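You operate a simulated robot arm through the tools that you are given. There is no shell and no other tool. Be economical: measure what you need, move in short steps, check, and stop when the job is done.

Carry out the task below with a simulated robot arm. There is one attempt and no reset: what you move stays moved.

JOB
Fetch the plain came from the top of the low table and set it on the clear pane there. Take the roller and leave it on the board over the end slots. Close the large drawer. Push the grey drawer shut. Open the upper drawer, take the black brush and put it in the inside of drawer p33, then shut the drawer. Put the tamper from the top of the long bench on the shelf at p28. Put the bottle that says "Soap" from the top of the long bench on the drainer of the sink and the bottle labelled "Rinse" on the shelf of the small bench. Put two of the wax blocks from the shelf of the bench on the top of the long bench. Put the dropper from the top of the left bench on the bare top before light box t25. Put the brush from the top of the left bench on the top of the low table. Do these in any order. Set down upright: roller, tamper, bottle, wax block.

Only the result counts: the job must be done as asked and must still hold three seconds after the hand-in. Knocking over, shifting, dropping, spilling or breaking anything else fails it.

ROBOT AND FRAMES
A 7-joint arm with a two-finger parallel gripper on a trunk, on a base that drives. Base frame: it is fixed to the floor where the robot stands at the start and does not move with it; the origin is under the middle of the robot, x ahead of it, y to its left, z up; the surface under the hand at the start is at about z = 0.52. Readings come in m, degrees, newtons and seconds.
With the tool pointing down near the work surface it reaches from about 0.24 to 0.7 m from the robot's upright axis, wherever it stands. Its first joint turns from -166.0 to 166.0 degrees. Places, roughly: bare top before light box T25 (35x23 cm) [1.04, -0.78, 0.88]; black brush (6x5x6 cm) [-1.5, -1.5, 1]; board over the end slots [1.1, -3, 1.2]; bottle [-1.5, 0.5, 1]; brush (7x5x7 cm) [3.2, 1.1, 0.9]; drainer of the sink [-3.3, -0.5, 0.9]; dropper (15x3x3 cm) [3.1, 2, 0.8]; grey drawer [-0.2, -2.9, 0.6]; inside of drawer P33 [-0.9, -1.5, 0.8]; large drawer [0.5, -1.4, 0.6]; pane (17x16x2 cm) [0.8, 0, 0.5]; plain came (16x2x2 cm) [0.5, 0, 0.5]; roller [0.75, -0.25, 0.5]; shelf at P28 (21x17 cm) [-1.66, -1.2, 1.12]; shelf of the small bench [-0.2, 2.7, 0.3]; tamper (8x8x8 cm) [-1.7, -0.8, 1]; top of the long bench [-1.2, -0.4, 1]; top of the low table [0.7, -0.1, 0.5]; upper drawer [-0.8, -1.5, 0.8]; wax block [-3.25, 0.75, 0.5]. Payload 3.43 kg.
The TCP is the grasp point between the finger pads, 0.034 m short of the fingertips. In the tool frame z runs along the fingers and y along their closing line. Largest opening 0.128 m; finger width 0.024, thickness 0.012; the body of the gripper, 0.048 by 0.13 m, starts 0.096 m behind the TCP.
Orientation is that of the tool frame in the base frame, as a unit quaternion [x, y, z, w]. With the fingers straight down and closing along the base's y, the tool's x points along the base's -x, its y along +y and its z along -z.

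CONTROLS
- The arm moves only by the tool play_rows. Its arguments are lists of equal length, an entry for each row: "offset": the shift along the tool's x, y, z in cm, a list of three; "rotation": the turn, a rotation vector about the tool's x, y, z in degrees, a list of three; "fingers": the closure, from 0 (fully open) to 1 (shut). In form: {"offset": [[tx, ty, tz], ...], "rotation": [[wx, wy, wz], ...], "fingers": [fingers, ...]}. A call has 1 to 10 rows; each row is the pose to reach, as a shift and turn from the pose commanded when the call began, along the tool's axes at that moment. A row lasts 0.2 s, in which the tool goes at most 0.05 m and 8.6 degrees; a call with a longer step from one row to the next is refused whole, and so is a gripper value outside its range. A pose out of reach is approached as far as the arm can. The call stops where the force on the tool passes 40 N (or 10 N more than at its start, if that is more) or the arm is blocked; 0.2 s more then pass. Each finger travels about 0.108 m/s and halts on what it meets, pressing with about 30 N; the grip force reading is that of the motor and also rises with nothing between the fingers. The clock runs only during rows and for 0.2 s after the last one: add rows that repeat a pose to give the fingers time. It gives the time, the measured TCP pose, the force on the tool (base axes), the opening and the grip force at its end, in the units of the frame above (readings bear some noise), with the torque about the TCP (base axes, N m) and any sound that the robot's microphone picked up.
- Cameras (640 x 400 px; columns grow to the right, rows downward): "scene" is now at [-0.02, 0.1079, 1.3507]; the picture's right is [-0.39, -0.92, 0.00], its down [-0.69, 0.29, -0.67] and it looks along [0.62, -0.26, -0.74] (base axes); focal length 275 px, centre (320, 200). "wrist" rides on the gripper at [0.076, -0.011, -0.16] in the tool frame; the picture's right is [0.15, 0.99, 0.00], its down [-0.88, 0.13, -0.46] and it looks along [-0.45, 0.07, 0.89] (tool axes); focal length 234 px, centre (320, 200). There is no depth. A picture from a camera that has moved, and an enlarged one, comes with that camera's place and axes in the base frame and with its lens.
- grab_frame(camera): a new picture of that camera. It takes no simulated time.
- raise_lower(by): slides the trunk up (or, below 0, down) by that many m; the arm and the scene camera ride with it, the base frame stays. It gives what a move gives, with no picture.
- roll_base(legs): drives the robot by 1 to 6 legs, each [ahead, left, turn to the left] in m, m and degrees, along the robot's own axes; the way and the turn of a leg run together, so that a leg with both is an arc; at most 1.5 m and 180 degrees a leg. The arm and the cameras ride along, it lands a little off, and it stops where it bumps. It gives what a move gives.
- head_to(pan, tilt): turns the head with the scene camera to pan (to the left, within 86 degrees either way) and tilt (down, from -29 to 69), counted from straight ahead of the robot. It gives what a move gives.
- close_up(camera, box): a new picture of the part [left, top, right, bottom] of that camera's present view, enlarged. It takes no simulated time.
- hand_in(): hands the job in; it is judged then, once.

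Go step by step. Nothing tells you exact positions but the pictures and the camera data: compare them with the known pose of the tool, close in by small moves and look again before you grip or let go. The budget is 567 turns and 360 pictures, counting those below and the enlarged ones. Unless the task says otherwise, let go and move clear before handing in, and close with one line.

The tools are called after "Request:" as name(argument=value, ...) on one line, values as JSON. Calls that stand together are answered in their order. play_rows: Moves the arm, as the interface text tells. Its arguments: {"type":"object","properties":{"offset":{"type":"array"},"rotation":{"type":"array"},"fingers":{"type":"array"}},"required":["offset","rotation","fingers"]} The other tools are called the same way: raise_lower (by) slides the trunk up or down; roll_base (legs) drives the base; head_to (pan, tilt) turns the head that bears the scene camera; grab_frame (camera) takes a picture; close_up (camera, box) takes an enlarged picture of a part of a camera's view; hand_in () hands the job in.

At the start:

```text
clock: 0.0
position: [0.4729, -0.1609, 0.7618]
ee_rot: [0.0, 1.0, 0.0, 0.0]
wrist_force: [-0.5, 0.3, 0.5]
wrist_torque: [-0.04, -0.01, 0.01]
width: 0.128
grasp_force: 0.1
trunk travel left (down, up): [-0.075, 0.249]
robot x, y, heading: [0.0007, -0.001, 0.3]
head pan, tilt: [-22.9, 48.1]
```

scene: 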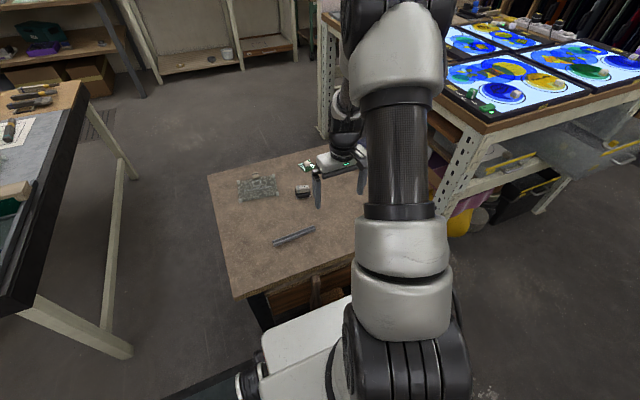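
wrist: 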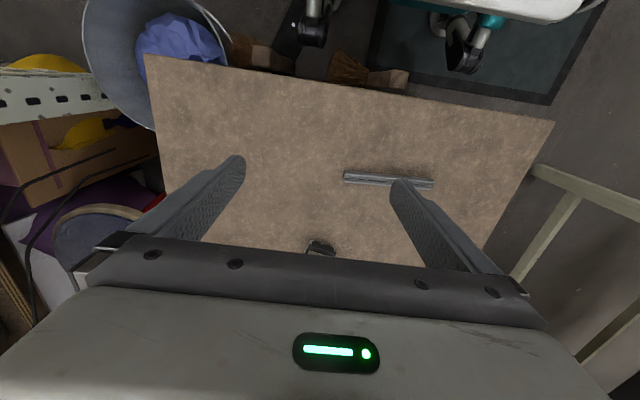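

I see the low table with the came, the pane and the roller (a small dark thing). I take close-ups first.

Request:
close_up(camera="scene", box=[200, 130, 400, 270])

Request:
close_up(camera="wrist", box=[200, 100, 500, 280])

```text
2.86 times, centred on (300, 200) of scene
camera zoom: at [-0.02, 0.1079, 1.3507], right [-0.39, -0.92, 0.0], down [-0.69, 0.29, -0.67], along [0.62, -0.26, -0.74], focal length 786 px, centre (377, 200)
```

zoom: 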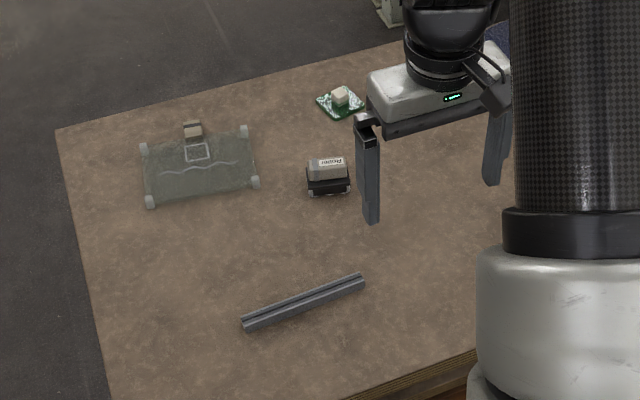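

```text
2.13 times, centred on (350, 190) of wrist
camera zoom: at [0.3992, -0.1723, 0.9217], right [-0.15, 0.99, 0.0], down [0.88, 0.13, 0.46], along [0.45, 0.07, -0.89], focal length 500 px, centre (256, 221)
```

zoom: 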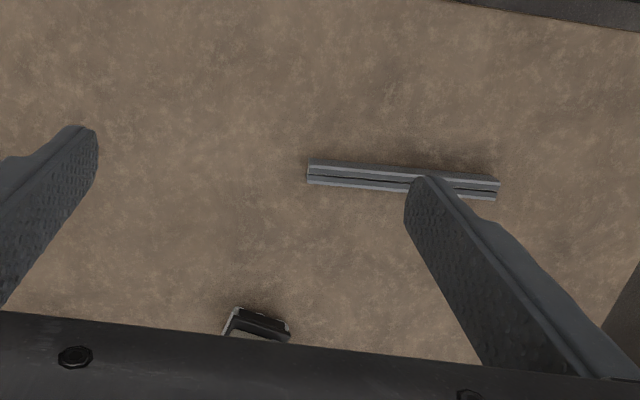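

Request:
play_rows(offset=[[-0.7, 1.4, 0], [-1.4, 2.8, 0], [-2.1, 4.2, 0], [-2.8, 5.6, 0], [-3.4, 6.9, 0], [-4.1, 8.3, 1], [-4.8, 9.6, 3], [-5.5, 11, 5], [-6.2, 12.4, 6], [-6.76, 13.74, 7]], rotation=[[0, 0, 8.6], [0, 0, 17.2], [0, 0, 25.8], [0, 0, 34.4], [0, 0, 43], [0, 0, 51.6], [0, 0, 60.2], [0, 0, 68.8], [0, 0, 77.4], [0, 0, 86]], fingers=[0.3, 0.3, 0.3, 0.3, 0.3, 0.3, 0.3, 0.3, 0.3, 0.3])

Request:
grab_frame(camera="wrist")

Request:
grab_frame(camera="scene")

```text
clock: 2.2
position: [0.5419, -0.0229, 0.6925]
ee_rot: [0.683, 0.731, 0.0, 0.0]
wrist_force: [-0.6, -0.5, 0.2]
wrist_torque: [0.02, 0.02, 0.0]
width: 0.0897
grasp_force: 0.2
trunk travel left (down, up): [-0.075, 0.249]
robot x, y, heading: [-0.0, -0.0018, 0.2]
head pan, tilt: [-22.9, 48.1]
```

```text
355 pictures are left
camera wrist: at [0.5264, 0.0513, 0.8512], right [0.98, 0.21, 0.0], down [0.19, -0.87, 0.46], along [0.1, -0.45, -0.89], focal length 234 px, centre (320, 200)
```

wrist: 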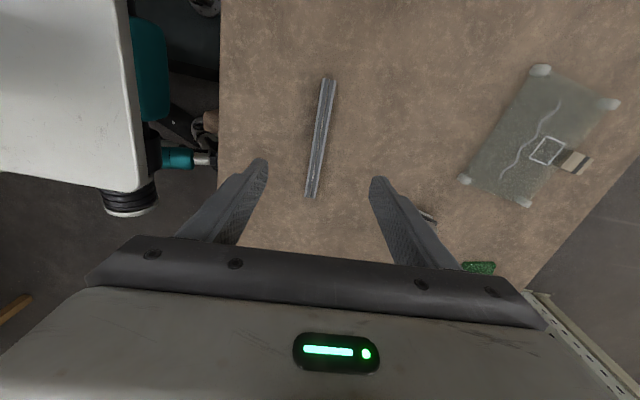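

```text
354 pictures are left
camera scene: at [-0.02, 0.1078, 1.3508], right [-0.39, -0.92, 0.0], down [-0.69, 0.29, -0.67], along [0.62, -0.26, -0.74], focal length 275 px, centre (320, 200)
```

scene: 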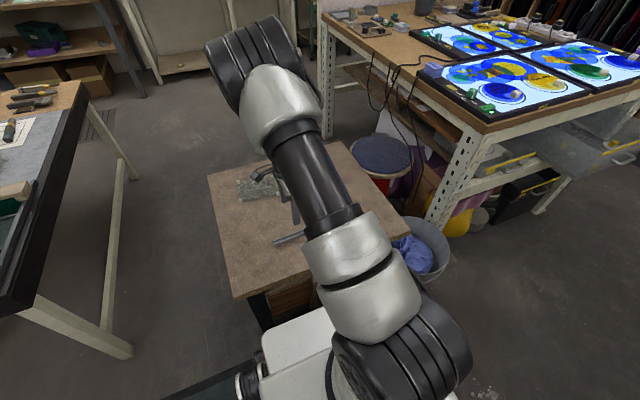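

The came is right below the hand and aligned. I descend and check the height before closing.

Request:
play_rows(offset=[[-0.1, 0, 3], [-0.2, 0, 6], [-0.4, -0.1, 9], [-0.4, -0.1, 11], [-0.4, -0.1, 12.4], [-0.4, -0.1, 13], [-0.4, -0.1, 13.2]], rotation=[[0, 0, 0], [0, 0, 0], [0, 0, 0], [0, 0, 0], [0, 0, 0], [0, 0, 0], [0, 0, 0]], fingers=[0.3, 0.3, 0.3, 0.3, 0.3, 0.3, 0.3])

Request:
grab_frame(camera="wrist")

```text
clock: 3.8
position: [0.5409, -0.028, 0.5608]
ee_rot: [0.682, 0.731, -0.001, 0.0]
wrist_force: [0.4, 0.1, -0.3]
wrist_torque: [-0.01, -0.01, 0.0]
width: 0.0896
grasp_force: 0.0
trunk travel left (down, up): [-0.075, 0.249]
robot x, y, heading: [0.0012, 0.0001, 0.0]
head pan, tilt: [-22.9, 48.1]
```

```text
353 pictures are left
camera wrist: at [0.5255, 0.0464, 0.7197], right [0.98, 0.21, 0.0], down [0.19, -0.87, 0.46], along [0.1, -0.45, -0.89], focal length 234 px, centre (320, 200)
```

wrist: 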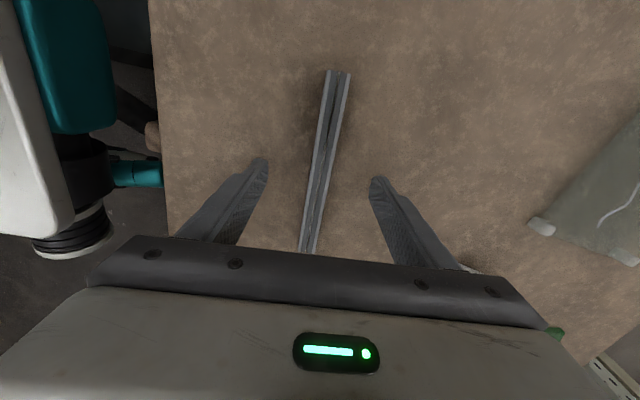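

Centred on the came. I close the fingers and lift.

Request:
play_rows(offset=[[0, 0, 0.2], [0, 0, 0.2], [0, 0, 0.2], [0, 0, 0.2], [0, 0, 0.2]], rotation=[[0, 0, 0], [0, 0, 0], [0, 0, 0], [0, 0, 0], [0, 0, 0]], fingers=[0.6, 1, 1, 1, 1])

Request:
play_rows(offset=[[0, 0, -3], [0, 0, -6], [0, 0, -10], [0, 0, -13]], rotation=[[0, 0, 0], [0, 0, 0], [0, 0, 0], [0, 0, 0]], fingers=[1, 1, 1, 1])

Request:
grab_frame(camera="wrist")

```text
clock: 5.0
position: [0.5414, -0.0288, 0.5577]
ee_rot: [0.682, 0.731, -0.001, -0.001]
wrist_force: [0.2, -1.4, 0.1]
wrist_torque: [0.15, 0.04, 0.0]
width: 0.0166
grasp_force: 30.5
trunk travel left (down, up): [-0.075, 0.249]
robot x, y, heading: [0.0021, -0.0011, 0.1]
head pan, tilt: [-22.9, 48.1]
```

```text
clock: 6.0
position: [0.5415, -0.0276, 0.6883]
ee_rot: [0.682, 0.732, -0.001, 0.0]
wrist_force: [-0.2, -0.9, -2.7]
wrist_torque: [0.05, 0.01, -0.03]
width: 0.0168
grasp_force: 29.2
trunk travel left (down, up): [-0.075, 0.249]
robot x, y, heading: [0.0011, -0.0, -0.2]
head pan, tilt: [-22.9, 48.1]
```

```text
352 pictures are left
camera wrist: at [0.5264, 0.0472, 0.8466], right [0.98, 0.21, 0.0], down [0.19, -0.87, 0.46], along [0.1, -0.45, -0.89], focal length 234 px, centre (320, 200)
```

wrist: 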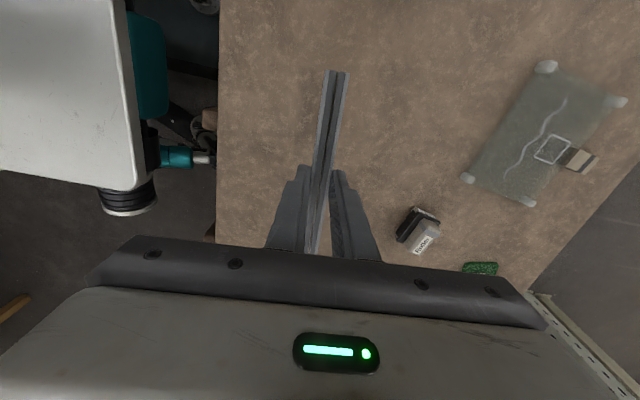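

The came is held. I check the gap between base and table before driving ahead.

Request:
head_to(pan=10, tilt=69)

Request:
grab_frame(camera="scene")

```text
clock: 7.0
position: [0.5432, -0.0277, 0.6867]
ee_rot: [0.681, 0.732, 0.001, 0.001]
wrist_force: [0.2, -0.3, -2.0]
wrist_torque: [-0.01, 0.02, -0.05]
width: 0.0166
grasp_force: 29.7
trunk travel left (down, up): [-0.075, 0.249]
robot x, y, heading: [-0.0045, 0.0021, 0.1]
head pan, tilt: [10.0, 68.8]
```

```text
351 pictures are left
camera scene: at [-0.0372, 0.1482, 1.3262], right [0.17, -0.98, 0.0], down [-0.92, -0.16, -0.36], along [0.36, 0.06, -0.93], focal length 275 px, centre (320, 200)
```

scene: 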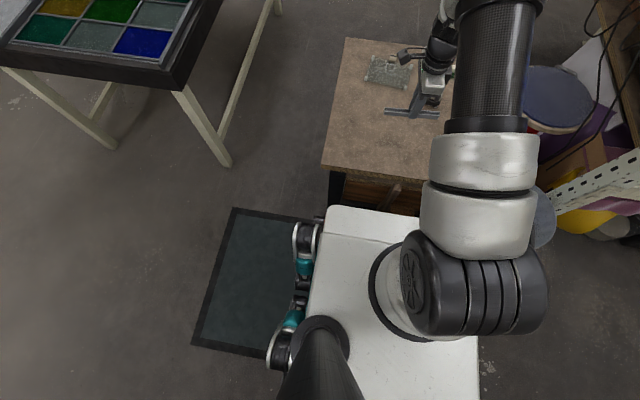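

Request:
close_up(camera="scene", box=[300, 140, 440, 230])

Request:
close_up(camera="wrist", box=[60, 0, 320, 240])

```text
4.44 times, centred on (370, 185) of scene
camera zoom: at [-0.0372, 0.1482, 1.3262], right [0.17, -0.98, 0.0], down [-0.92, -0.16, -0.36], along [0.36, 0.06, -0.93], focal length 1222 px, centre (98, 267)
```

zoom: 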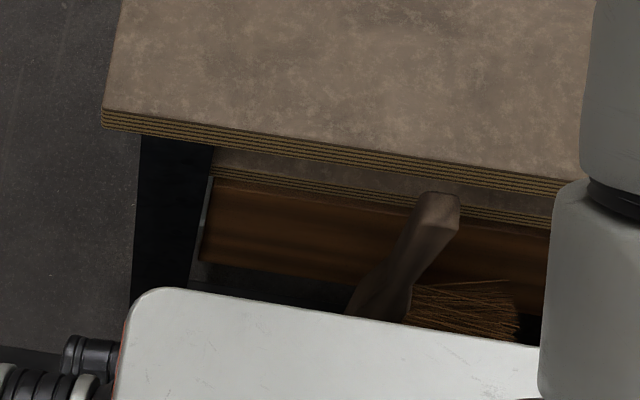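

```text
1.67 times, centred on (190, 120) of wrist
camera zoom: at [0.5266, 0.0472, 0.8464], right [0.98, 0.21, 0.0], down [0.19, -0.87, 0.46], along [0.1, -0.45, -0.89], focal length 390 px, centre (537, 333)
```

zoom: 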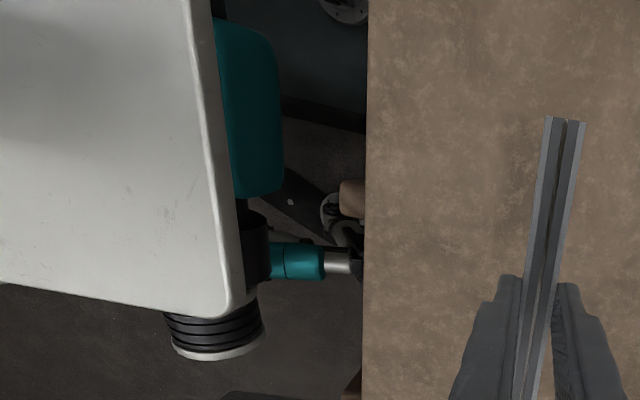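

A brush handle sticks out under the table edge at about x 0.376, so I can advance the base about 8 cm only. I do so, then reach out toward the pane.

Request:
roll_base(legs=[[0.08, 0, 0]])

Request:
close_up(camera="scene", box=[300, 120, 460, 230])

```text
clock: 7.9
position: [0.5712, -0.0287, 0.6853]
ee_rot: [0.683, 0.731, 0.0, 0.0]
wrist_force: [-0.9, 0.3, -2.9]
wrist_torque: [0.02, -0.02, 0.02]
width: 0.0167
grasp_force: 29.6
trunk travel left (down, up): [-0.075, 0.249]
robot x, y, heading: [0.0307, 0.0036, 0.1]
head pan, tilt: [10.0, 68.8]
stopped in leg 1: the robot was blocked; the commanded pose is now the measured one
```

```text
3.64 times, centred on (380, 175) of scene
camera zoom: at [-0.0071, 0.1486, 1.3262], right [0.17, -0.98, 0.0], down [-0.92, -0.16, -0.36], along [0.36, 0.06, -0.93], focal length 1000 px, centre (102, 291)
```

zoom: 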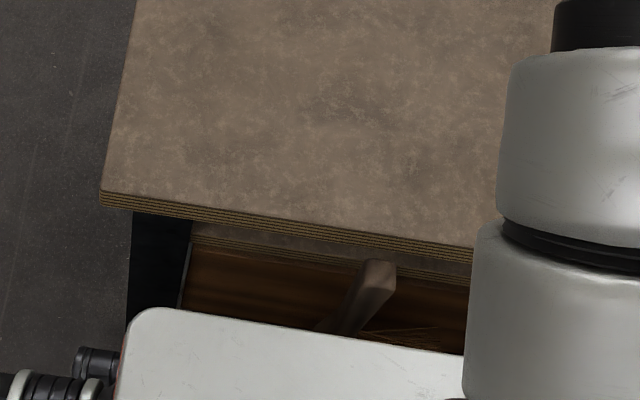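

The base stopped after 3 cm. I test how far the arm actually reaches, staying high above the table.

Request:
play_rows(offset=[[0.8, 4, 0], [1.6, 8, 0], [2.4, 12, 0], [3.2, 16, 0], [4, 20, 0], [4.9, 23.8, 0], [4.9, 23.8, 0]], rotation=[[0, 0, 2], [0, 0, 4], [0, 0, 6], [0, 0, 8], [0, 0, 10], [0, 0, 12], [0, 0, 12]], fingers=[1, 1, 1, 1, 1, 1, 1])

Request:
grab_frame(camera="wrist")

```text
clock: 9.5
position: [0.7601, 0.0359, 0.6938]
ee_rot: [0.755, 0.655, 0.0, 0.0]
wrist_force: [-0.1, 0.3, -2.8]
wrist_torque: [0.0, -0.04, -0.01]
width: 0.0166
grasp_force: 30.1
out of reach, approached as far as the arm can: row 5, 6, 7
trunk travel left (down, up): [-0.075, 0.249]
robot x, y, heading: [0.0275, -0.0016, 0.0]
head pan, tilt: [10.0, 68.8]
```

```text
347 pictures are left
camera wrist: at [0.7601, 0.1117, 0.8517], right [1.0, 0.01, 0.0], down [0.0, -0.89, 0.46], along [0.0, -0.46, -0.89], focal length 234 px, centre (320, 200)
```

wrist: 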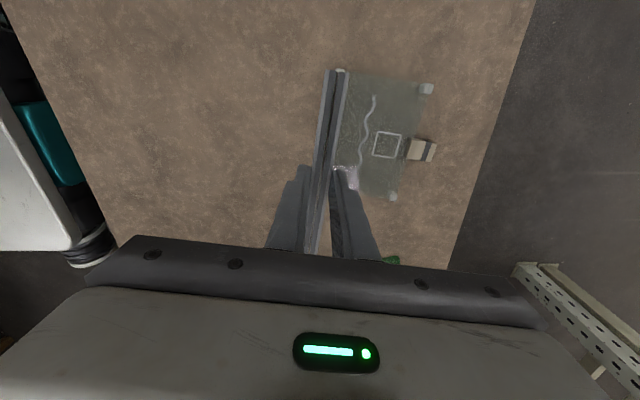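

Request:
raise_lower(by=-0.073)

Request:
play_rows(offset=[[0, 2, 0], [0, 4, 0], [0, 5, 0]], rotation=[[0, 0, 0], [0, 0, 0], [0, 0, 0]], fingers=[1, 1, 1])

```text
clock: 10.7
position: [0.7587, 0.0361, 0.62]
ee_rot: [0.755, 0.656, 0.0, 0.0]
wrist_force: [-0.4, 0.9, -2.7]
wrist_torque: [-0.03, 0.0, 0.03]
width: 0.0166
grasp_force: 29.9
trunk travel left (down, up): [-0.002, 0.322]
robot x, y, heading: [0.0321, 0.0017, -0.2]
head pan, tilt: [10.0, 68.8]
```

```text
clock: 11.4
position: [0.7601, 0.0314, 0.6207]
ee_rot: [0.755, 0.656, -0.001, 0.0]
wrist_force: [-0.3, -0.1, -2.9]
wrist_torque: [-0.01, -0.01, 0.0]
width: 0.0166
grasp_force: 30.3
out of reach, approached as far as the arm can: row 1, 2, 3
trunk travel left (down, up): [-0.002, 0.322]
robot x, y, heading: [0.0283, -0.0018, -0.0]
head pan, tilt: [10.0, 68.8]
```

Straight down the arm gets to 0.73 m from its axis, short of the pane. The far side of the table looks open, so I retract the arm and survey the room.

Request:
raise_lower(by=0.2)

Request:
play_rows(offset=[[0, -4, 0], [0, -8, 0], [0, -12, 0], [0, -16, 0], [0, -20, 0], [0, -24, 0], [0, -28, 0]], rotation=[[0, 0, 0], [0, 0, 0], [0, 0, 0], [0, 0, 0], [0, 0, 0], [0, 0, 0], [0, 0, 0]], fingers=[1, 1, 1, 1, 1, 1, 1])

Request:
head_to(pan=0, tilt=25)

Request:
grab_frame(camera="scene")

Request:
head_to(pan=75, tilt=25)

Request:
grab_frame(camera="scene")

Request:
head_to(pan=-75, tilt=25)

Request:
grab_frame(camera="scene")

```text
clock: 13.6
position: [0.7604, 0.0325, 0.8215]
ee_rot: [0.755, 0.656, -0.001, 0.001]
wrist_force: [0.5, -0.5, -3.2]
wrist_torque: [0.02, -0.02, -0.01]
width: 0.0166
grasp_force: 30.0
trunk travel left (down, up): [-0.202, 0.122]
robot x, y, heading: [0.029, 0.0025, 0.0]
head pan, tilt: [10.0, 68.8]
```

```text
clock: 15.2
position: [0.4834, 0.0702, 0.8226]
ee_rot: [0.755, 0.656, 0.001, 0.001]
wrist_force: [0.3, 0.3, -2.5]
wrist_torque: [0.0, 0.0, -0.02]
width: 0.0169
grasp_force: 30.0
trunk travel left (down, up): [-0.202, 0.122]
robot x, y, heading: [0.0301, 0.0005, 0.0]
head pan, tilt: [10.0, 68.8]
```

```text
clock: 16.3
position: [0.4841, 0.0713, 0.823]
ee_rot: [0.755, 0.656, 0.001, 0.0]
wrist_force: [-0.6, 0.5, -2.9]
wrist_torque: [-0.02, -0.01, 0.0]
width: 0.0167
grasp_force: 29.5
trunk travel left (down, up): [-0.202, 0.122]
robot x, y, heading: [0.0262, 0.0002, -0.4]
head pan, tilt: [0.0, 25.0]
```

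```text
346 pictures are left
camera scene: at [0.03, 0.1388, 1.5125], right [0.0, -1.0, 0.0], down [-0.42, 0.0, -0.91], along [0.91, 0.0, -0.42], focal length 275 px, centre (320, 200)
```

scene: 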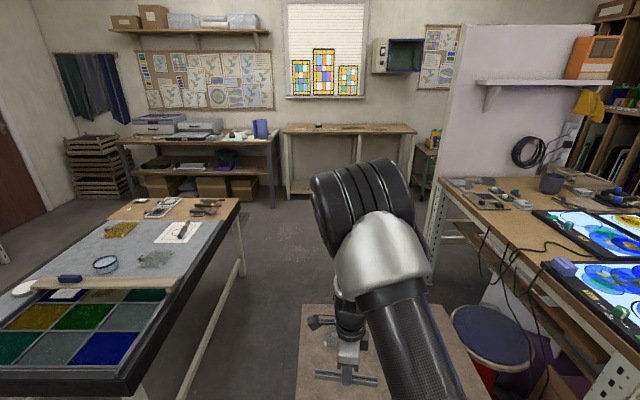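

```text
clock: 17.8
position: [0.4841, 0.0708, 0.8234]
ee_rot: [0.755, 0.656, 0.0, 0.0]
wrist_force: [-0.3, -0.1, -2.4]
wrist_torque: [-0.01, 0.03, 0.02]
width: 0.0167
grasp_force: 29.7
trunk travel left (down, up): [-0.202, 0.122]
robot x, y, heading: [0.0333, 0.0029, 0.2]
head pan, tilt: [75.0, 25.0]
```

```text
345 pictures are left
camera scene: at [-0.0381, 0.2279, 1.5126], right [0.97, -0.26, 0.0], down [-0.11, -0.41, -0.91], along [0.24, 0.88, -0.42], focal length 275 px, centre (320, 200)
```

scene: 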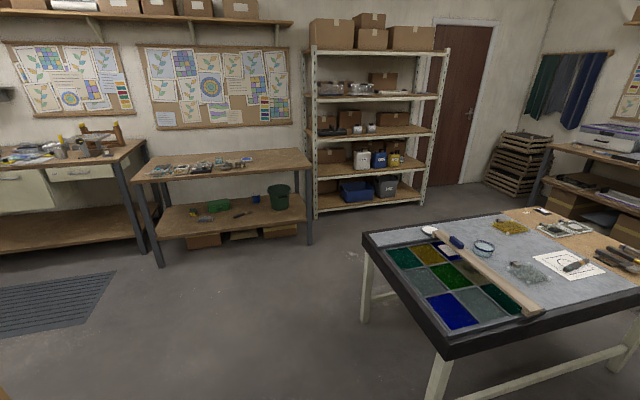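

```text
clock: 20.1
position: [0.484, 0.0709, 0.8231]
ee_rot: [0.755, 0.656, -0.001, 0.0]
wrist_force: [-0.1, 0.4, -2.4]
wrist_torque: [-0.02, 0.01, -0.01]
width: 0.0168
grasp_force: 29.8
trunk travel left (down, up): [-0.202, 0.122]
robot x, y, heading: [0.0317, 0.0006, 0.0]
head pan, tilt: [-75.0, 25.0]
```

```text
344 pictures are left
camera scene: at [-0.0383, 0.0499, 1.5126], right [-0.97, -0.26, 0.0], down [-0.11, 0.41, -0.91], along [0.23, -0.88, -0.42], focal length 275 px, centre (320, 200)
```

scene: 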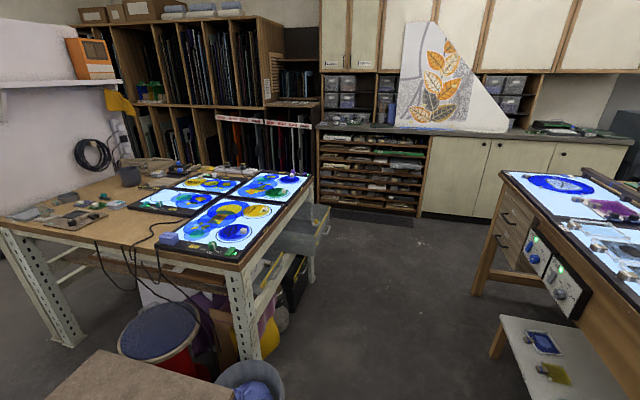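

The middle bench is an island with free floor round its left side, so I can reach the low table's far side that way. I back off and drive round.

Request:
roll_base(legs=[[-0.38, 0, 0], [0, 0.9, 0], [0, 0.85, 0], [1.1, 0, 0], [1.1, 0, 0]])

Request:
head_to(pan=-60, tilt=30)

Request:
grab_frame(camera="scene")

```text
clock: 50.1
position: [2.3403, 1.8258, 0.8226]
ee_rot: [0.76, 0.65, 0.0, 0.0]
wrist_force: [-0.9, 0.2, -2.9]
wrist_torque: [-0.03, 0.0, 0.02]
width: 0.0165
grasp_force: 30.0
trunk travel left (down, up): [-0.202, 0.122]
robot x, y, heading: [1.8857, 1.7626, -1.1]
head pan, tilt: [-75.0, 25.0]
```

```text
clock: 50.8
position: [2.3397, 1.8252, 0.8222]
ee_rot: [0.759, 0.651, 0.0, 0.0]
wrist_force: [-0.4, -0.1, -1.9]
wrist_torque: [-0.02, -0.01, -0.03]
width: 0.0166
grasp_force: 29.5
trunk travel left (down, up): [-0.202, 0.122]
robot x, y, heading: [1.8864, 1.7624, -0.4]
head pan, tilt: [-60.0, 30.0]
```

```text
343 pictures are left
camera scene: at [1.8397, 1.8224, 1.5047], right [-0.87, -0.49, 0.0], down [-0.24, 0.44, -0.87], along [0.42, -0.76, -0.5], focal length 275 px, centre (320, 200)
```

scene: 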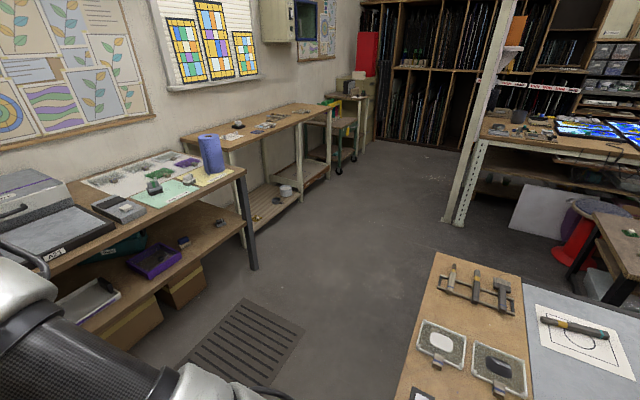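

Request:
roll_base(legs=[[0.06, -1.46, 0], [0, 0, 180]])

Request:
head_to(pan=0, tilt=45)

Request:
grab_frame(camera="scene")

```text
clock: 52.4
position: [2.341, 1.807, 0.8216]
ee_rot: [0.76, 0.65, -0.001, 0.0]
wrist_force: [0.4, -1.0, -2.3]
wrist_torque: [-0.02, -0.02, 0.02]
width: 0.0163
grasp_force: 30.2
trunk travel left (down, up): [-0.202, 0.122]
robot x, y, heading: [1.8857, 1.7454, -1.1]
head pan, tilt: [-60.0, 30.0]
stopped in leg 1: the robot was blocked; the commanded pose is now the measured one
```

```text
clock: 53.7
position: [2.3403, 1.809, 0.822]
ee_rot: [0.76, 0.65, -0.001, 0.001]
wrist_force: [-0.3, -0.9, -2.3]
wrist_torque: [0.01, -0.01, 0.01]
width: 0.0166
grasp_force: 29.9
trunk travel left (down, up): [-0.202, 0.122]
robot x, y, heading: [1.8883, 1.7437, -0.6]
head pan, tilt: [0.0, 45.0]
```

```text
342 pictures are left
camera scene: at [1.8779, 1.8838, 1.482], right [-0.02, -1.0, 0.0], down [-0.71, 0.01, -0.71], along [0.71, -0.01, -0.71], focal length 275 px, centre (320, 200)
```

scene: 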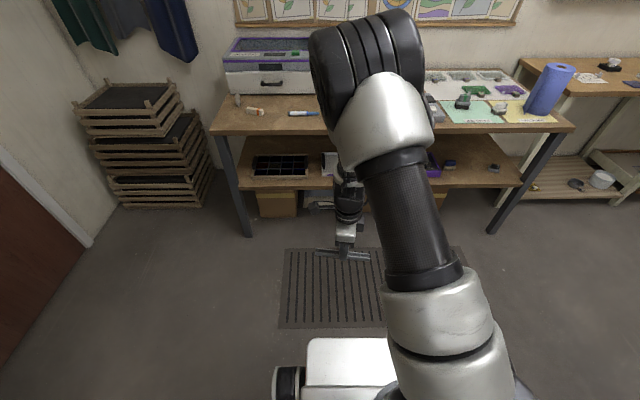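

The island is lower and longer than I took it (top near z 0.7, out to x 1.83). I go further ahead, then right, then turn.

Request:
roll_base(legs=[[0.36, 0.02, 0], [0, -1.45, 0], [0, 0, 180]])

Request:
head_to(pan=0, tilt=40)

Request:
grab_frame(camera="scene")

```text
clock: 77.4
position: [1.7623, 0.2388, 0.8228]
ee_rot: [-0.641, 0.768, 0.001, 0.001]
wrist_force: [-0.7, 0.0, -3.4]
wrist_torque: [0.02, 0.05, -0.03]
width: 0.0165
grasp_force: 30.0
trunk travel left (down, up): [-0.202, 0.122]
robot x, y, heading: [2.2184, 0.2943, 177.8]
head pan, tilt: [0.0, 45.0]
```

```text
clock: 78.1
position: [1.7612, 0.2397, 0.8215]
ee_rot: [-0.641, 0.768, 0.0, 0.001]
wrist_force: [0.2, 0.8, -2.9]
wrist_torque: [0.0, -0.01, 0.03]
width: 0.0166
grasp_force: 30.0
trunk travel left (down, up): [-0.202, 0.122]
robot x, y, heading: [2.216, 0.2973, 177.7]
head pan, tilt: [0.0, 40.0]
```

```text
341 pictures are left
camera scene: at [2.2144, 0.1511, 1.4893], right [0.04, 1.0, 0.0], down [0.64, -0.02, -0.77], along [-0.77, 0.03, -0.64], focal length 275 px, centre (320, 200)
```

scene: 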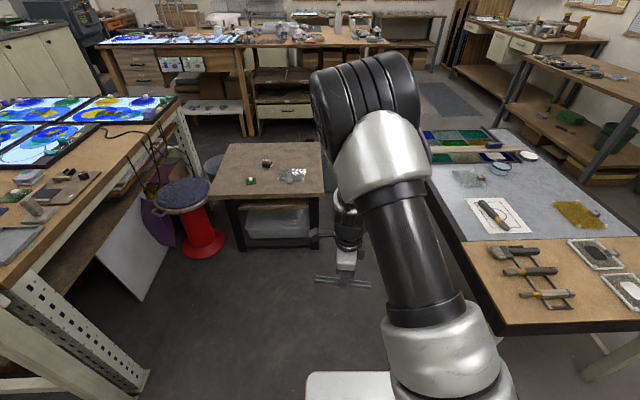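

Request:
roll_base(legs=[[0, 0.27, 2.3], [0.78, 0, 0]])

Request:
head_to(pan=20, tilt=55)

Request:
grab_frame(camera="scene")

Request:
grab_frame(camera="wrist")

```text
clock: 85.1
position: [0.9757, -0.0412, 0.8226]
ee_rot: [-0.655, 0.756, 0.001, 0.001]
wrist_force: [0.8, -0.2, -2.8]
wrist_torque: [0.02, 0.02, 0.02]
width: 0.0164
grasp_force: 30.2
trunk travel left (down, up): [-0.202, 0.122]
robot x, y, heading: [1.4266, 0.0319, 179.8]
head pan, tilt: [0.0, 40.0]
```

```text
clock: 85.9
position: [0.975, -0.0409, 0.8224]
ee_rot: [-0.654, 0.756, 0.0, 0.0]
wrist_force: [0.4, -0.1, -2.2]
wrist_torque: [0.0, -0.01, 0.0]
width: 0.0167
grasp_force: 29.5
trunk travel left (down, up): [-0.202, 0.122]
robot x, y, heading: [1.4248, 0.0252, 179.8]
head pan, tilt: [20.0, 55.0]
```

```text
340 pictures are left
camera scene: at [1.4471, -0.1382, 1.4686], right [-0.34, 0.94, 0.0], down [0.77, 0.28, -0.57], along [-0.54, -0.19, -0.82], focal length 275 px, centre (320, 200)
```

scene: 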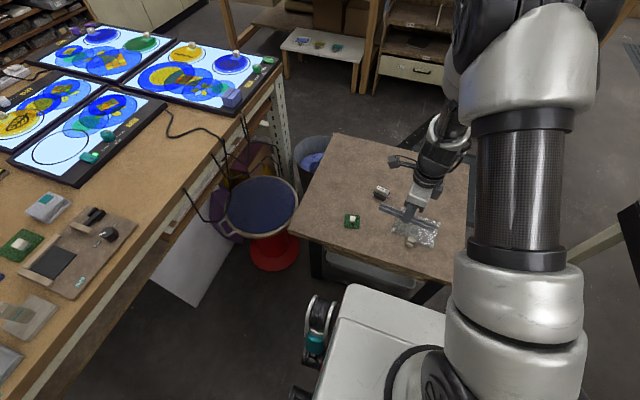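

```text
339 pictures are left
camera wrist: at [0.9762, -0.1184, 0.9816], right [-1.0, 0.0, 0.0], down [0.0, 0.89, 0.46], along [0.0, 0.46, -0.89], focal length 234 px, centre (320, 200)
```

wrist: 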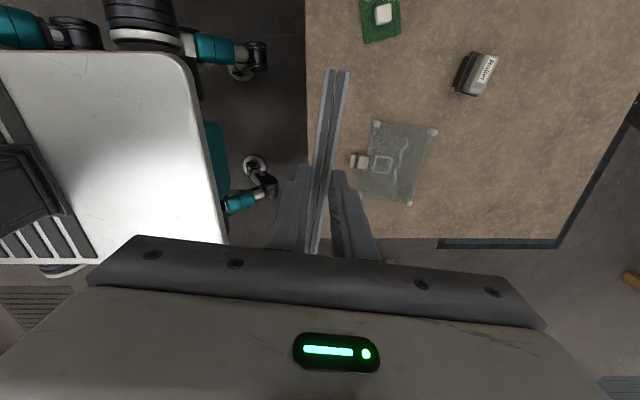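

Request:
play_rows(offset=[[-1.4, 4.1, 1], [-2.8, 8.2, 3], [-4.1, 12.2, 6], [-5.5, 16.25, 10], [-5.5, 16.25, 14], [-5.5, 16.25, 18]], rotation=[[0, 0, 0], [0, 0, 0], [0, 0, 0], [0, 0, 0], [0, 0, 0], [0, 0, 0]], fingers=[1, 1, 1, 1, 1, 1])

Request:
grab_frame(camera="wrist")

Request:
close_up(camera="scene", box=[320, 140, 480, 260])

```text
refused: row 3 steps farther than a row can; nothing moved
```

```text
338 pictures are left
camera wrist: at [0.9762, -0.1184, 0.9816], right [-1.0, 0.0, 0.0], down [0.0, 0.89, 0.46], along [0.0, 0.46, -0.89], focal length 234 px, centre (320, 200)
```

wrist: 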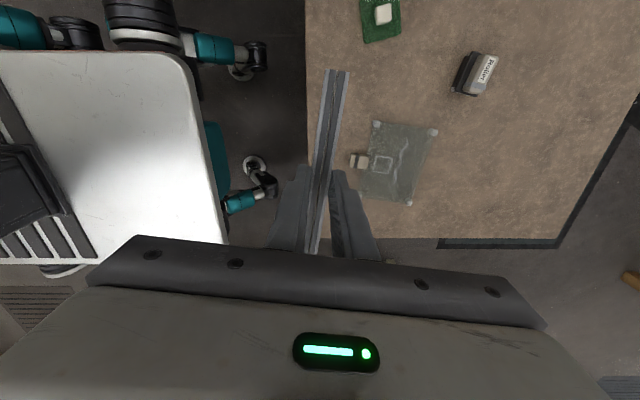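

```text
3.33 times, centred on (400, 200) of scene
camera zoom: at [1.4471, -0.1382, 1.4686], right [-0.34, 0.94, 0.0], down [0.77, 0.28, -0.57], along [-0.54, -0.19, -0.82], focal length 917 px, centre (53, 200)
```

zoom: 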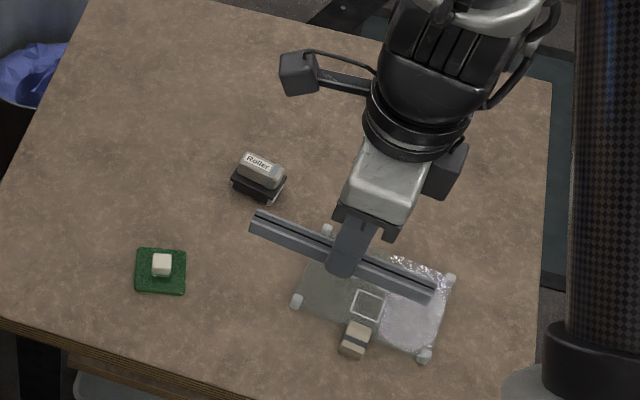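

Request:
play_rows(offset=[[-1.4, 4.1, 0], [-2.8, 8.2, 1], [-4.1, 12.2, 2.5], [-5.5, 16.25, 4.5], [-5.5, 16.25, 9], [-5.5, 16.25, 13.5], [-5.5, 16.25, 18]], rotation=[[0, 0, 0], [0, 0, 0], [0, 0, 0], [0, 0, 0], [0, 0, 0], [0, 0, 0], [0, 0, 0]], fingers=[1, 1, 1, 1, 1, 1, 1])

Request:
grab_frame(camera="wrist")

Request:
close_up(camera="scene", box=[320, 140, 480, 260])

```text
clock: 87.5
position: [0.8209, 0.037, 0.6429]
ee_rot: [-0.655, 0.756, 0.001, -0.001]
wrist_force: [-0.1, 0.6, -1.7]
wrist_torque: [0.01, -0.02, 0.0]
width: 0.0166
grasp_force: 30.1
trunk travel left (down, up): [-0.202, 0.122]
robot x, y, heading: [1.4295, 0.0289, 179.8]
head pan, tilt: [20.0, 55.0]
```

```text
336 pictures are left
camera wrist: at [0.8224, -0.0404, 0.8024], right [-1.0, 0.0, 0.0], down [0.0, 0.89, 0.46], along [0.0, 0.46, -0.89], focal length 234 px, centre (320, 200)
```

wrist: 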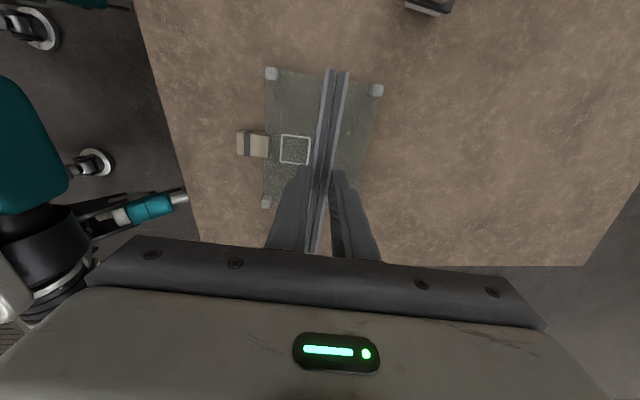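

```text
3.33 times, centred on (400, 200) of scene
camera zoom: at [1.4472, -0.1382, 1.4687], right [-0.34, 0.94, 0.0], down [0.77, 0.28, -0.57], along [-0.54, -0.19, -0.82], focal length 917 px, centre (53, 200)
```

zoom: 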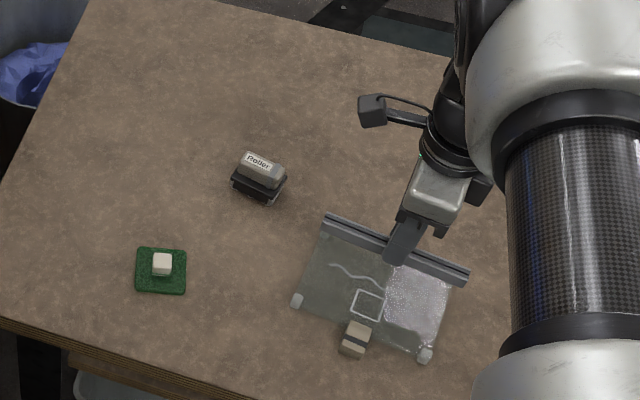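

Request:
play_rows(offset=[[0, -0.2, 2.5], [0, -0.3, 5], [0, -0.3, 6.5]], rotation=[[0, 0, 0], [0, 0, 0], [0, 0, 0]], fingers=[1, 1, 1])

Request:
grab_frame(camera="wrist")

Request:
close_up(camera="scene", box=[380, 180, 460, 240])

```text
clock: 88.3
position: [0.8252, 0.0346, 0.5774]
ee_rot: [-0.654, 0.756, 0.0, 0.0]
wrist_force: [-0.1, -0.4, -2.5]
wrist_torque: [0.04, -0.05, -0.01]
width: 0.0165
grasp_force: 29.9
trunk travel left (down, up): [-0.202, 0.122]
robot x, y, heading: [1.4303, 0.0261, 179.7]
head pan, tilt: [20.0, 55.0]
```

```text
334 pictures are left
camera wrist: at [0.8265, -0.0425, 0.7371], right [-1.0, 0.0, 0.0], down [0.0, 0.89, 0.46], along [0.0, 0.46, -0.89], focal length 234 px, centre (320, 200)
```

wrist: 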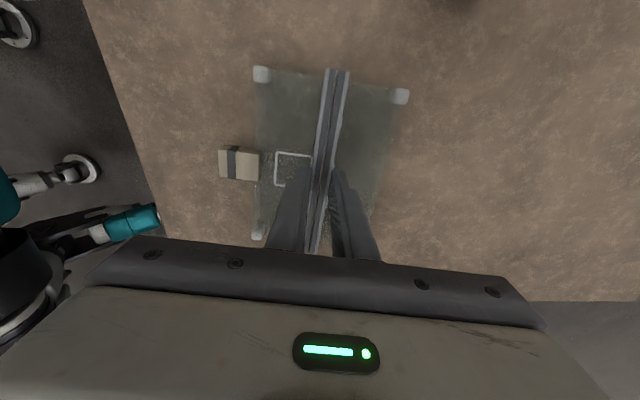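

```text
6.67 times, centred on (420, 210) of scene
camera zoom: at [1.4471, -0.1382, 1.4686], right [-0.34, 0.94, 0.0], down [0.77, 0.28, -0.57], along [-0.54, -0.19, -0.82], focal length 1834 px, centre (-347, 133)
```

zoom: 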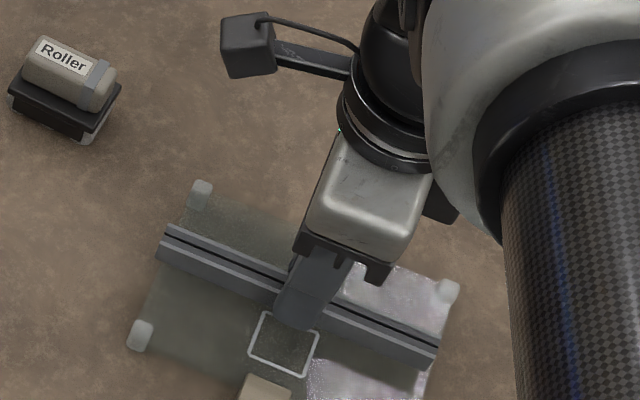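

Request:
play_rows(offset=[[0, 0, 0.3], [0, 0, 0.6], [0, 0, 0.8]], rotation=[[0, 0, 0], [0, 0, 0], [0, 0, 0]], fingers=[1, 1, 1])

```text
clock: 89.1
position: [0.8245, 0.0356, 0.5717]
ee_rot: [-0.655, 0.755, 0.001, 0.0]
wrist_force: [6.8, 1.1, 16.9]
wrist_torque: [-0.3, -0.26, 0.09]
width: 0.0168
grasp_force: 30.1
trunk travel left (down, up): [-0.202, 0.122]
robot x, y, heading: [1.4265, 0.0306, 180.0]
head pan, tilt: [20.0, 55.0]
```

Contact on the pane. I ease off, open and rise.

Request:
play_rows(offset=[[0, 0, -0.15], [0, 0, -0.15], [0, 0, -0.15], [0, 0, -0.15], [0, 0, -3], [0, 0, -7], [0, 0, -11]], rotation=[[0, 0, 0], [0, 0, 0], [0, 0, 0], [0, 0, 0], [0, 0, 0], [0, 0, 0], [0, 0, 0]], fingers=[0.95, 0.8, 0.7, 0.6, 0.6, 0.6, 0.6])

Request:
grab_frame(camera="wrist")

```text
clock: 90.7
position: [0.8255, 0.0367, 0.6794]
ee_rot: [-0.655, 0.756, -0.001, 0.002]
wrist_force: [-0.2, 0.4, 0.8]
wrist_torque: [0.0, 0.01, -0.02]
width: 0.0512
grasp_force: 0.0
trunk travel left (down, up): [-0.202, 0.122]
robot x, y, heading: [1.4279, 0.0288, 179.5]
head pan, tilt: [20.0, 55.0]
```

```text
332 pictures are left
camera wrist: at [0.8262, -0.0407, 0.8385], right [-1.0, 0.0, 0.0], down [0.0, 0.89, 0.46], along [0.0, 0.46, -0.89], focal length 234 px, centre (320, 200)
```

wrist: 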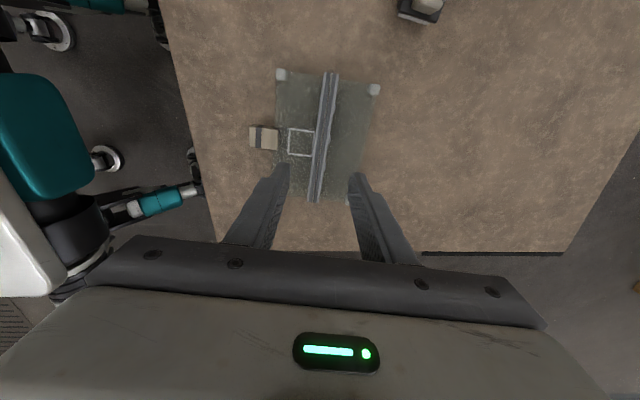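

The came lies on the pane. Next the far bench for brush and dropper; I raise and tuck the arm and drive there.

Request:
play_rows(offset=[[0, 0, -4.5], [0, -2, -8.5], [0, -5.5, -12], [0, -9.5, -14], [0, -13.5, -15], [0, -17, -15]], rotation=[[0, 0, 0], [0, 0, 0], [0, 0, 0], [0, 0, 0], [0, 0, 0], [0, 0, 0]], fingers=[0.3, 0.3, 0.3, 0.3, 0.3, 0.3])

Request:
roll_base(legs=[[-0.85, -0.05, 0], [0, 0, -120], [0, 0, -60]])

Request:
head_to(pan=20, tilt=30)

Request:
grab_frame(camera="scene")

```text
clock: 92.1
position: [0.9898, 0.0131, 0.8285]
ee_rot: [-0.654, 0.757, 0.0, 0.001]
wrist_force: [-0.2, 0.3, -0.5]
wrist_torque: [0.01, 0.0, 0.02]
width: 0.0894
grasp_force: 0.0
trunk travel left (down, up): [-0.202, 0.122]
robot x, y, heading: [1.4277, 0.0303, 179.9]
head pan, tilt: [20.0, 55.0]
```

```text
clock: 104.5
position: [2.7086, 0.0759, 0.829]
ee_rot: [0.765, 0.644, 0.0, 0.001]
wrist_force: [1.1, -0.8, 0.4]
wrist_torque: [-0.03, 0.03, 0.01]
width: 0.0899
grasp_force: 0.2
trunk travel left (down, up): [-0.202, 0.122]
robot x, y, heading: [2.2715, 0.0727, -1.7]
head pan, tilt: [20.0, 55.0]
```

```text
clock: 105.4
position: [2.7097, 0.0754, 0.8286]
ee_rot: [0.765, 0.644, -0.001, 0.001]
wrist_force: [-0.2, -0.3, 0.0]
wrist_torque: [-0.05, -0.02, -0.04]
width: 0.0897
grasp_force: 0.0
trunk travel left (down, up): [-0.202, 0.122]
robot x, y, heading: [2.2685, 0.0738, -1.6]
head pan, tilt: [20.0, 30.0]
```

```text
331 pictures are left
camera scene: at [2.27, 0.2418, 1.5046], right [0.31, -0.95, 0.0], down [-0.48, -0.16, -0.87], along [0.82, 0.27, -0.5], focal length 275 px, centre (320, 200)
```

scene: 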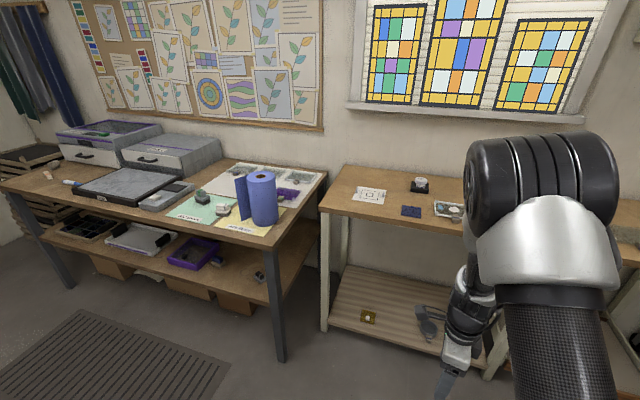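

Request:
close_up(camera="scene", box=[150, 150, 320, 250])

Request:
close_up(camera="scene", box=[0, 130, 170, 250])

```text
3.76 times, centred on (235, 200) of scene
camera zoom: at [2.27, 0.2418, 1.5046], right [0.31, -0.95, 0.0], down [-0.48, -0.16, -0.87], along [0.82, 0.27, -0.5], focal length 1035 px, centre (640, 200)
```

zoom: 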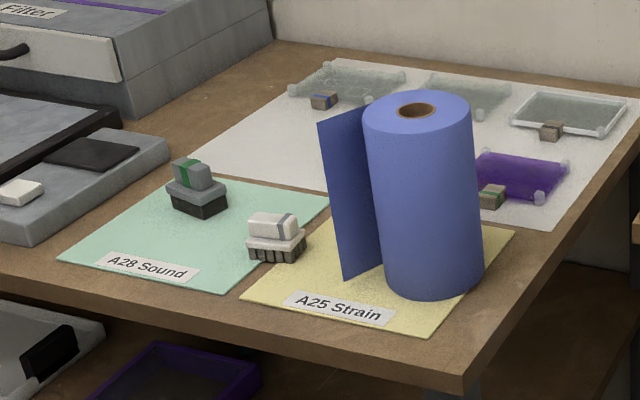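

```text
3.33 times, centred on (85, 190) of scene
camera zoom: at [2.27, 0.2418, 1.5046], right [0.31, -0.95, 0.0], down [-0.48, -0.16, -0.87], along [0.82, 0.27, -0.5], focal length 917 px, centre (1103, 233)
```

zoom: 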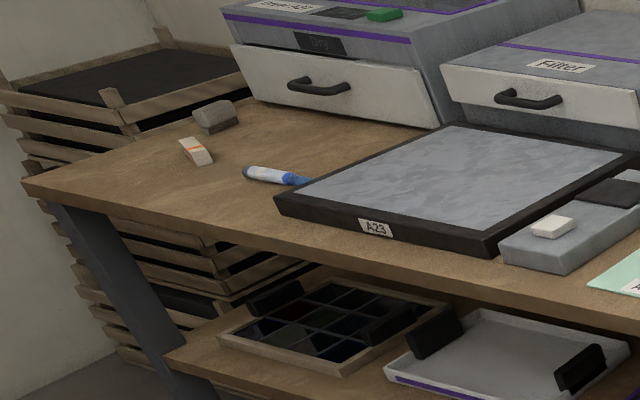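

Request:
raise_lower(by=0.12)

Request:
roll_base(legs=[[0, 1.02, 1.6], [0.29, 0, 0]])

Request:
head_to(pan=15, tilt=50)

Request:
grab_frame(camera="scene")

Request:
grab_frame(camera="wrist")

```text
clock: 106.9
position: [2.7106, 0.0755, 0.948]
ee_rot: [0.765, 0.644, 0.0, 0.001]
wrist_force: [0.6, 0.2, -0.1]
wrist_torque: [0.0, 0.0, -0.03]
width: 0.0893
grasp_force: 0.0
trunk travel left (down, up): [-0.322, 0.002]
robot x, y, heading: [2.2702, 0.0709, -1.8]
head pan, tilt: [20.0, 30.0]
```

```text
clock: 118.5
position: [3.0213, 1.0815, 0.9493]
ee_rot: [0.762, 0.647, 0.0, 0.001]
wrist_force: [1.1, 0.0, 1.0]
wrist_torque: [-0.01, 0.03, 0.01]
width: 0.0895
grasp_force: 0.1
trunk travel left (down, up): [-0.322, 0.002]
robot x, y, heading: [2.5847, 1.0737, -1.4]
head pan, tilt: [20.0, 30.0]
```

```text
clock: 119.3
position: [3.0221, 1.0811, 0.9474]
ee_rot: [0.762, 0.648, -0.001, 0.0]
wrist_force: [-0.9, -1.0, -0.2]
wrist_torque: [0.0, -0.01, 0.0]
width: 0.0896
grasp_force: 0.1
trunk travel left (down, up): [-0.322, 0.002]
robot x, y, heading: [2.5816, 1.0782, -1.4]
head pan, tilt: [15.0, 50.0]
```

```text
328 pictures are left
camera scene: at [2.5694, 1.2322, 1.5952], right [0.24, -0.97, 0.0], down [-0.74, -0.18, -0.64], along [0.62, 0.15, -0.77], focal length 275 px, centre (320, 200)
```

scene: 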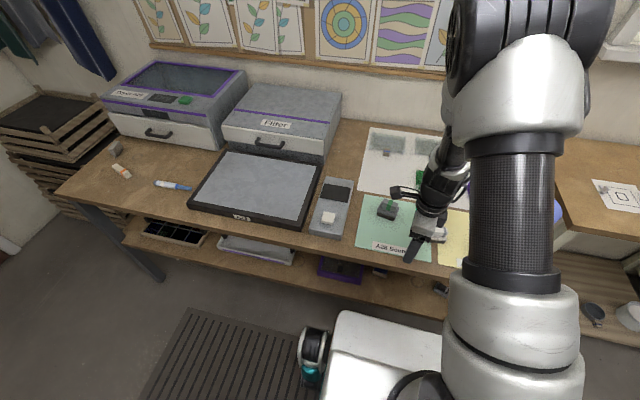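

```text
327 pictures are left
camera wrist: at [3.024, 1.1573, 1.1077], right [1.0, -0.02, 0.0], down [-0.01, -0.89, 0.46], along [-0.01, -0.46, -0.89], focal length 234 px, centre (320, 200)
```

wrist: 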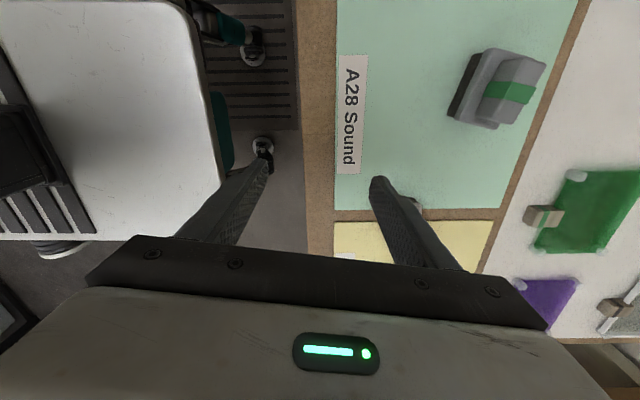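

Two small brush-like objects are here. I move the hand aside to see both well.

Request:
play_rows(offset=[[-4, 0, 0], [-8, 0, 0], [-12, 0, 0], [-16, 0, 0], [-20, 0, 0]], rotation=[[0, 0, 0], [0, 0, 0], [0, 0, 0], [0, 0, 0], [0, 0, 0]], fingers=[0.3, 0.3, 0.3, 0.3, 0.3])

Request:
close_up(camera="wrist", box=[280, 0, 640, 225])

Request:
close_up(camera="scene", box=[350, 150, 480, 280])

```text
clock: 120.5
position: [2.9875, 0.8816, 0.9485]
ee_rot: [0.761, 0.648, 0.0, 0.0]
wrist_force: [0.6, -0.3, 0.0]
wrist_torque: [-0.02, 0.06, 0.01]
width: 0.0891
grasp_force: 0.1
trunk travel left (down, up): [-0.322, 0.002]
robot x, y, heading: [2.5875, 1.0718, -1.4]
head pan, tilt: [15.0, 50.0]
```

```text
1.78 times, centred on (460, 112) of wrist
camera zoom: at [2.9904, 0.9586, 1.1085], right [1.0, -0.01, 0.0], down [-0.01, -0.89, 0.46], along [-0.01, -0.46, -0.89], focal length 416 px, centre (71, 356)
```

zoom: 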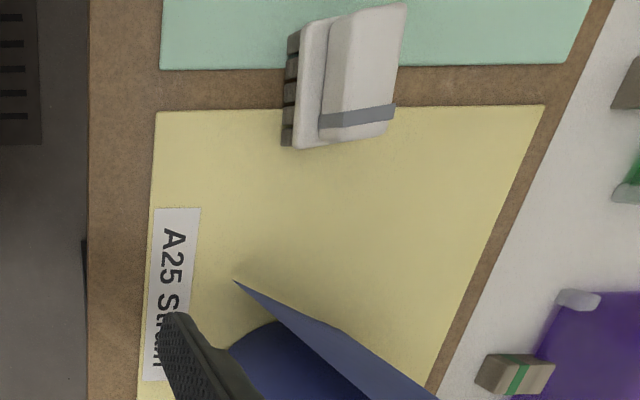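

```text
3.08 times, centred on (415, 215) of scene
camera zoom: at [2.5693, 1.2319, 1.5952], right [0.24, -0.97, 0.0], down [-0.74, -0.18, -0.64], along [0.62, 0.15, -0.77], focal length 846 px, centre (28, 154)
```

zoom: 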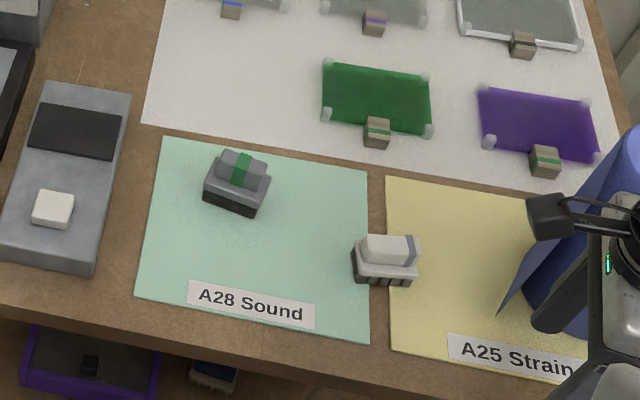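

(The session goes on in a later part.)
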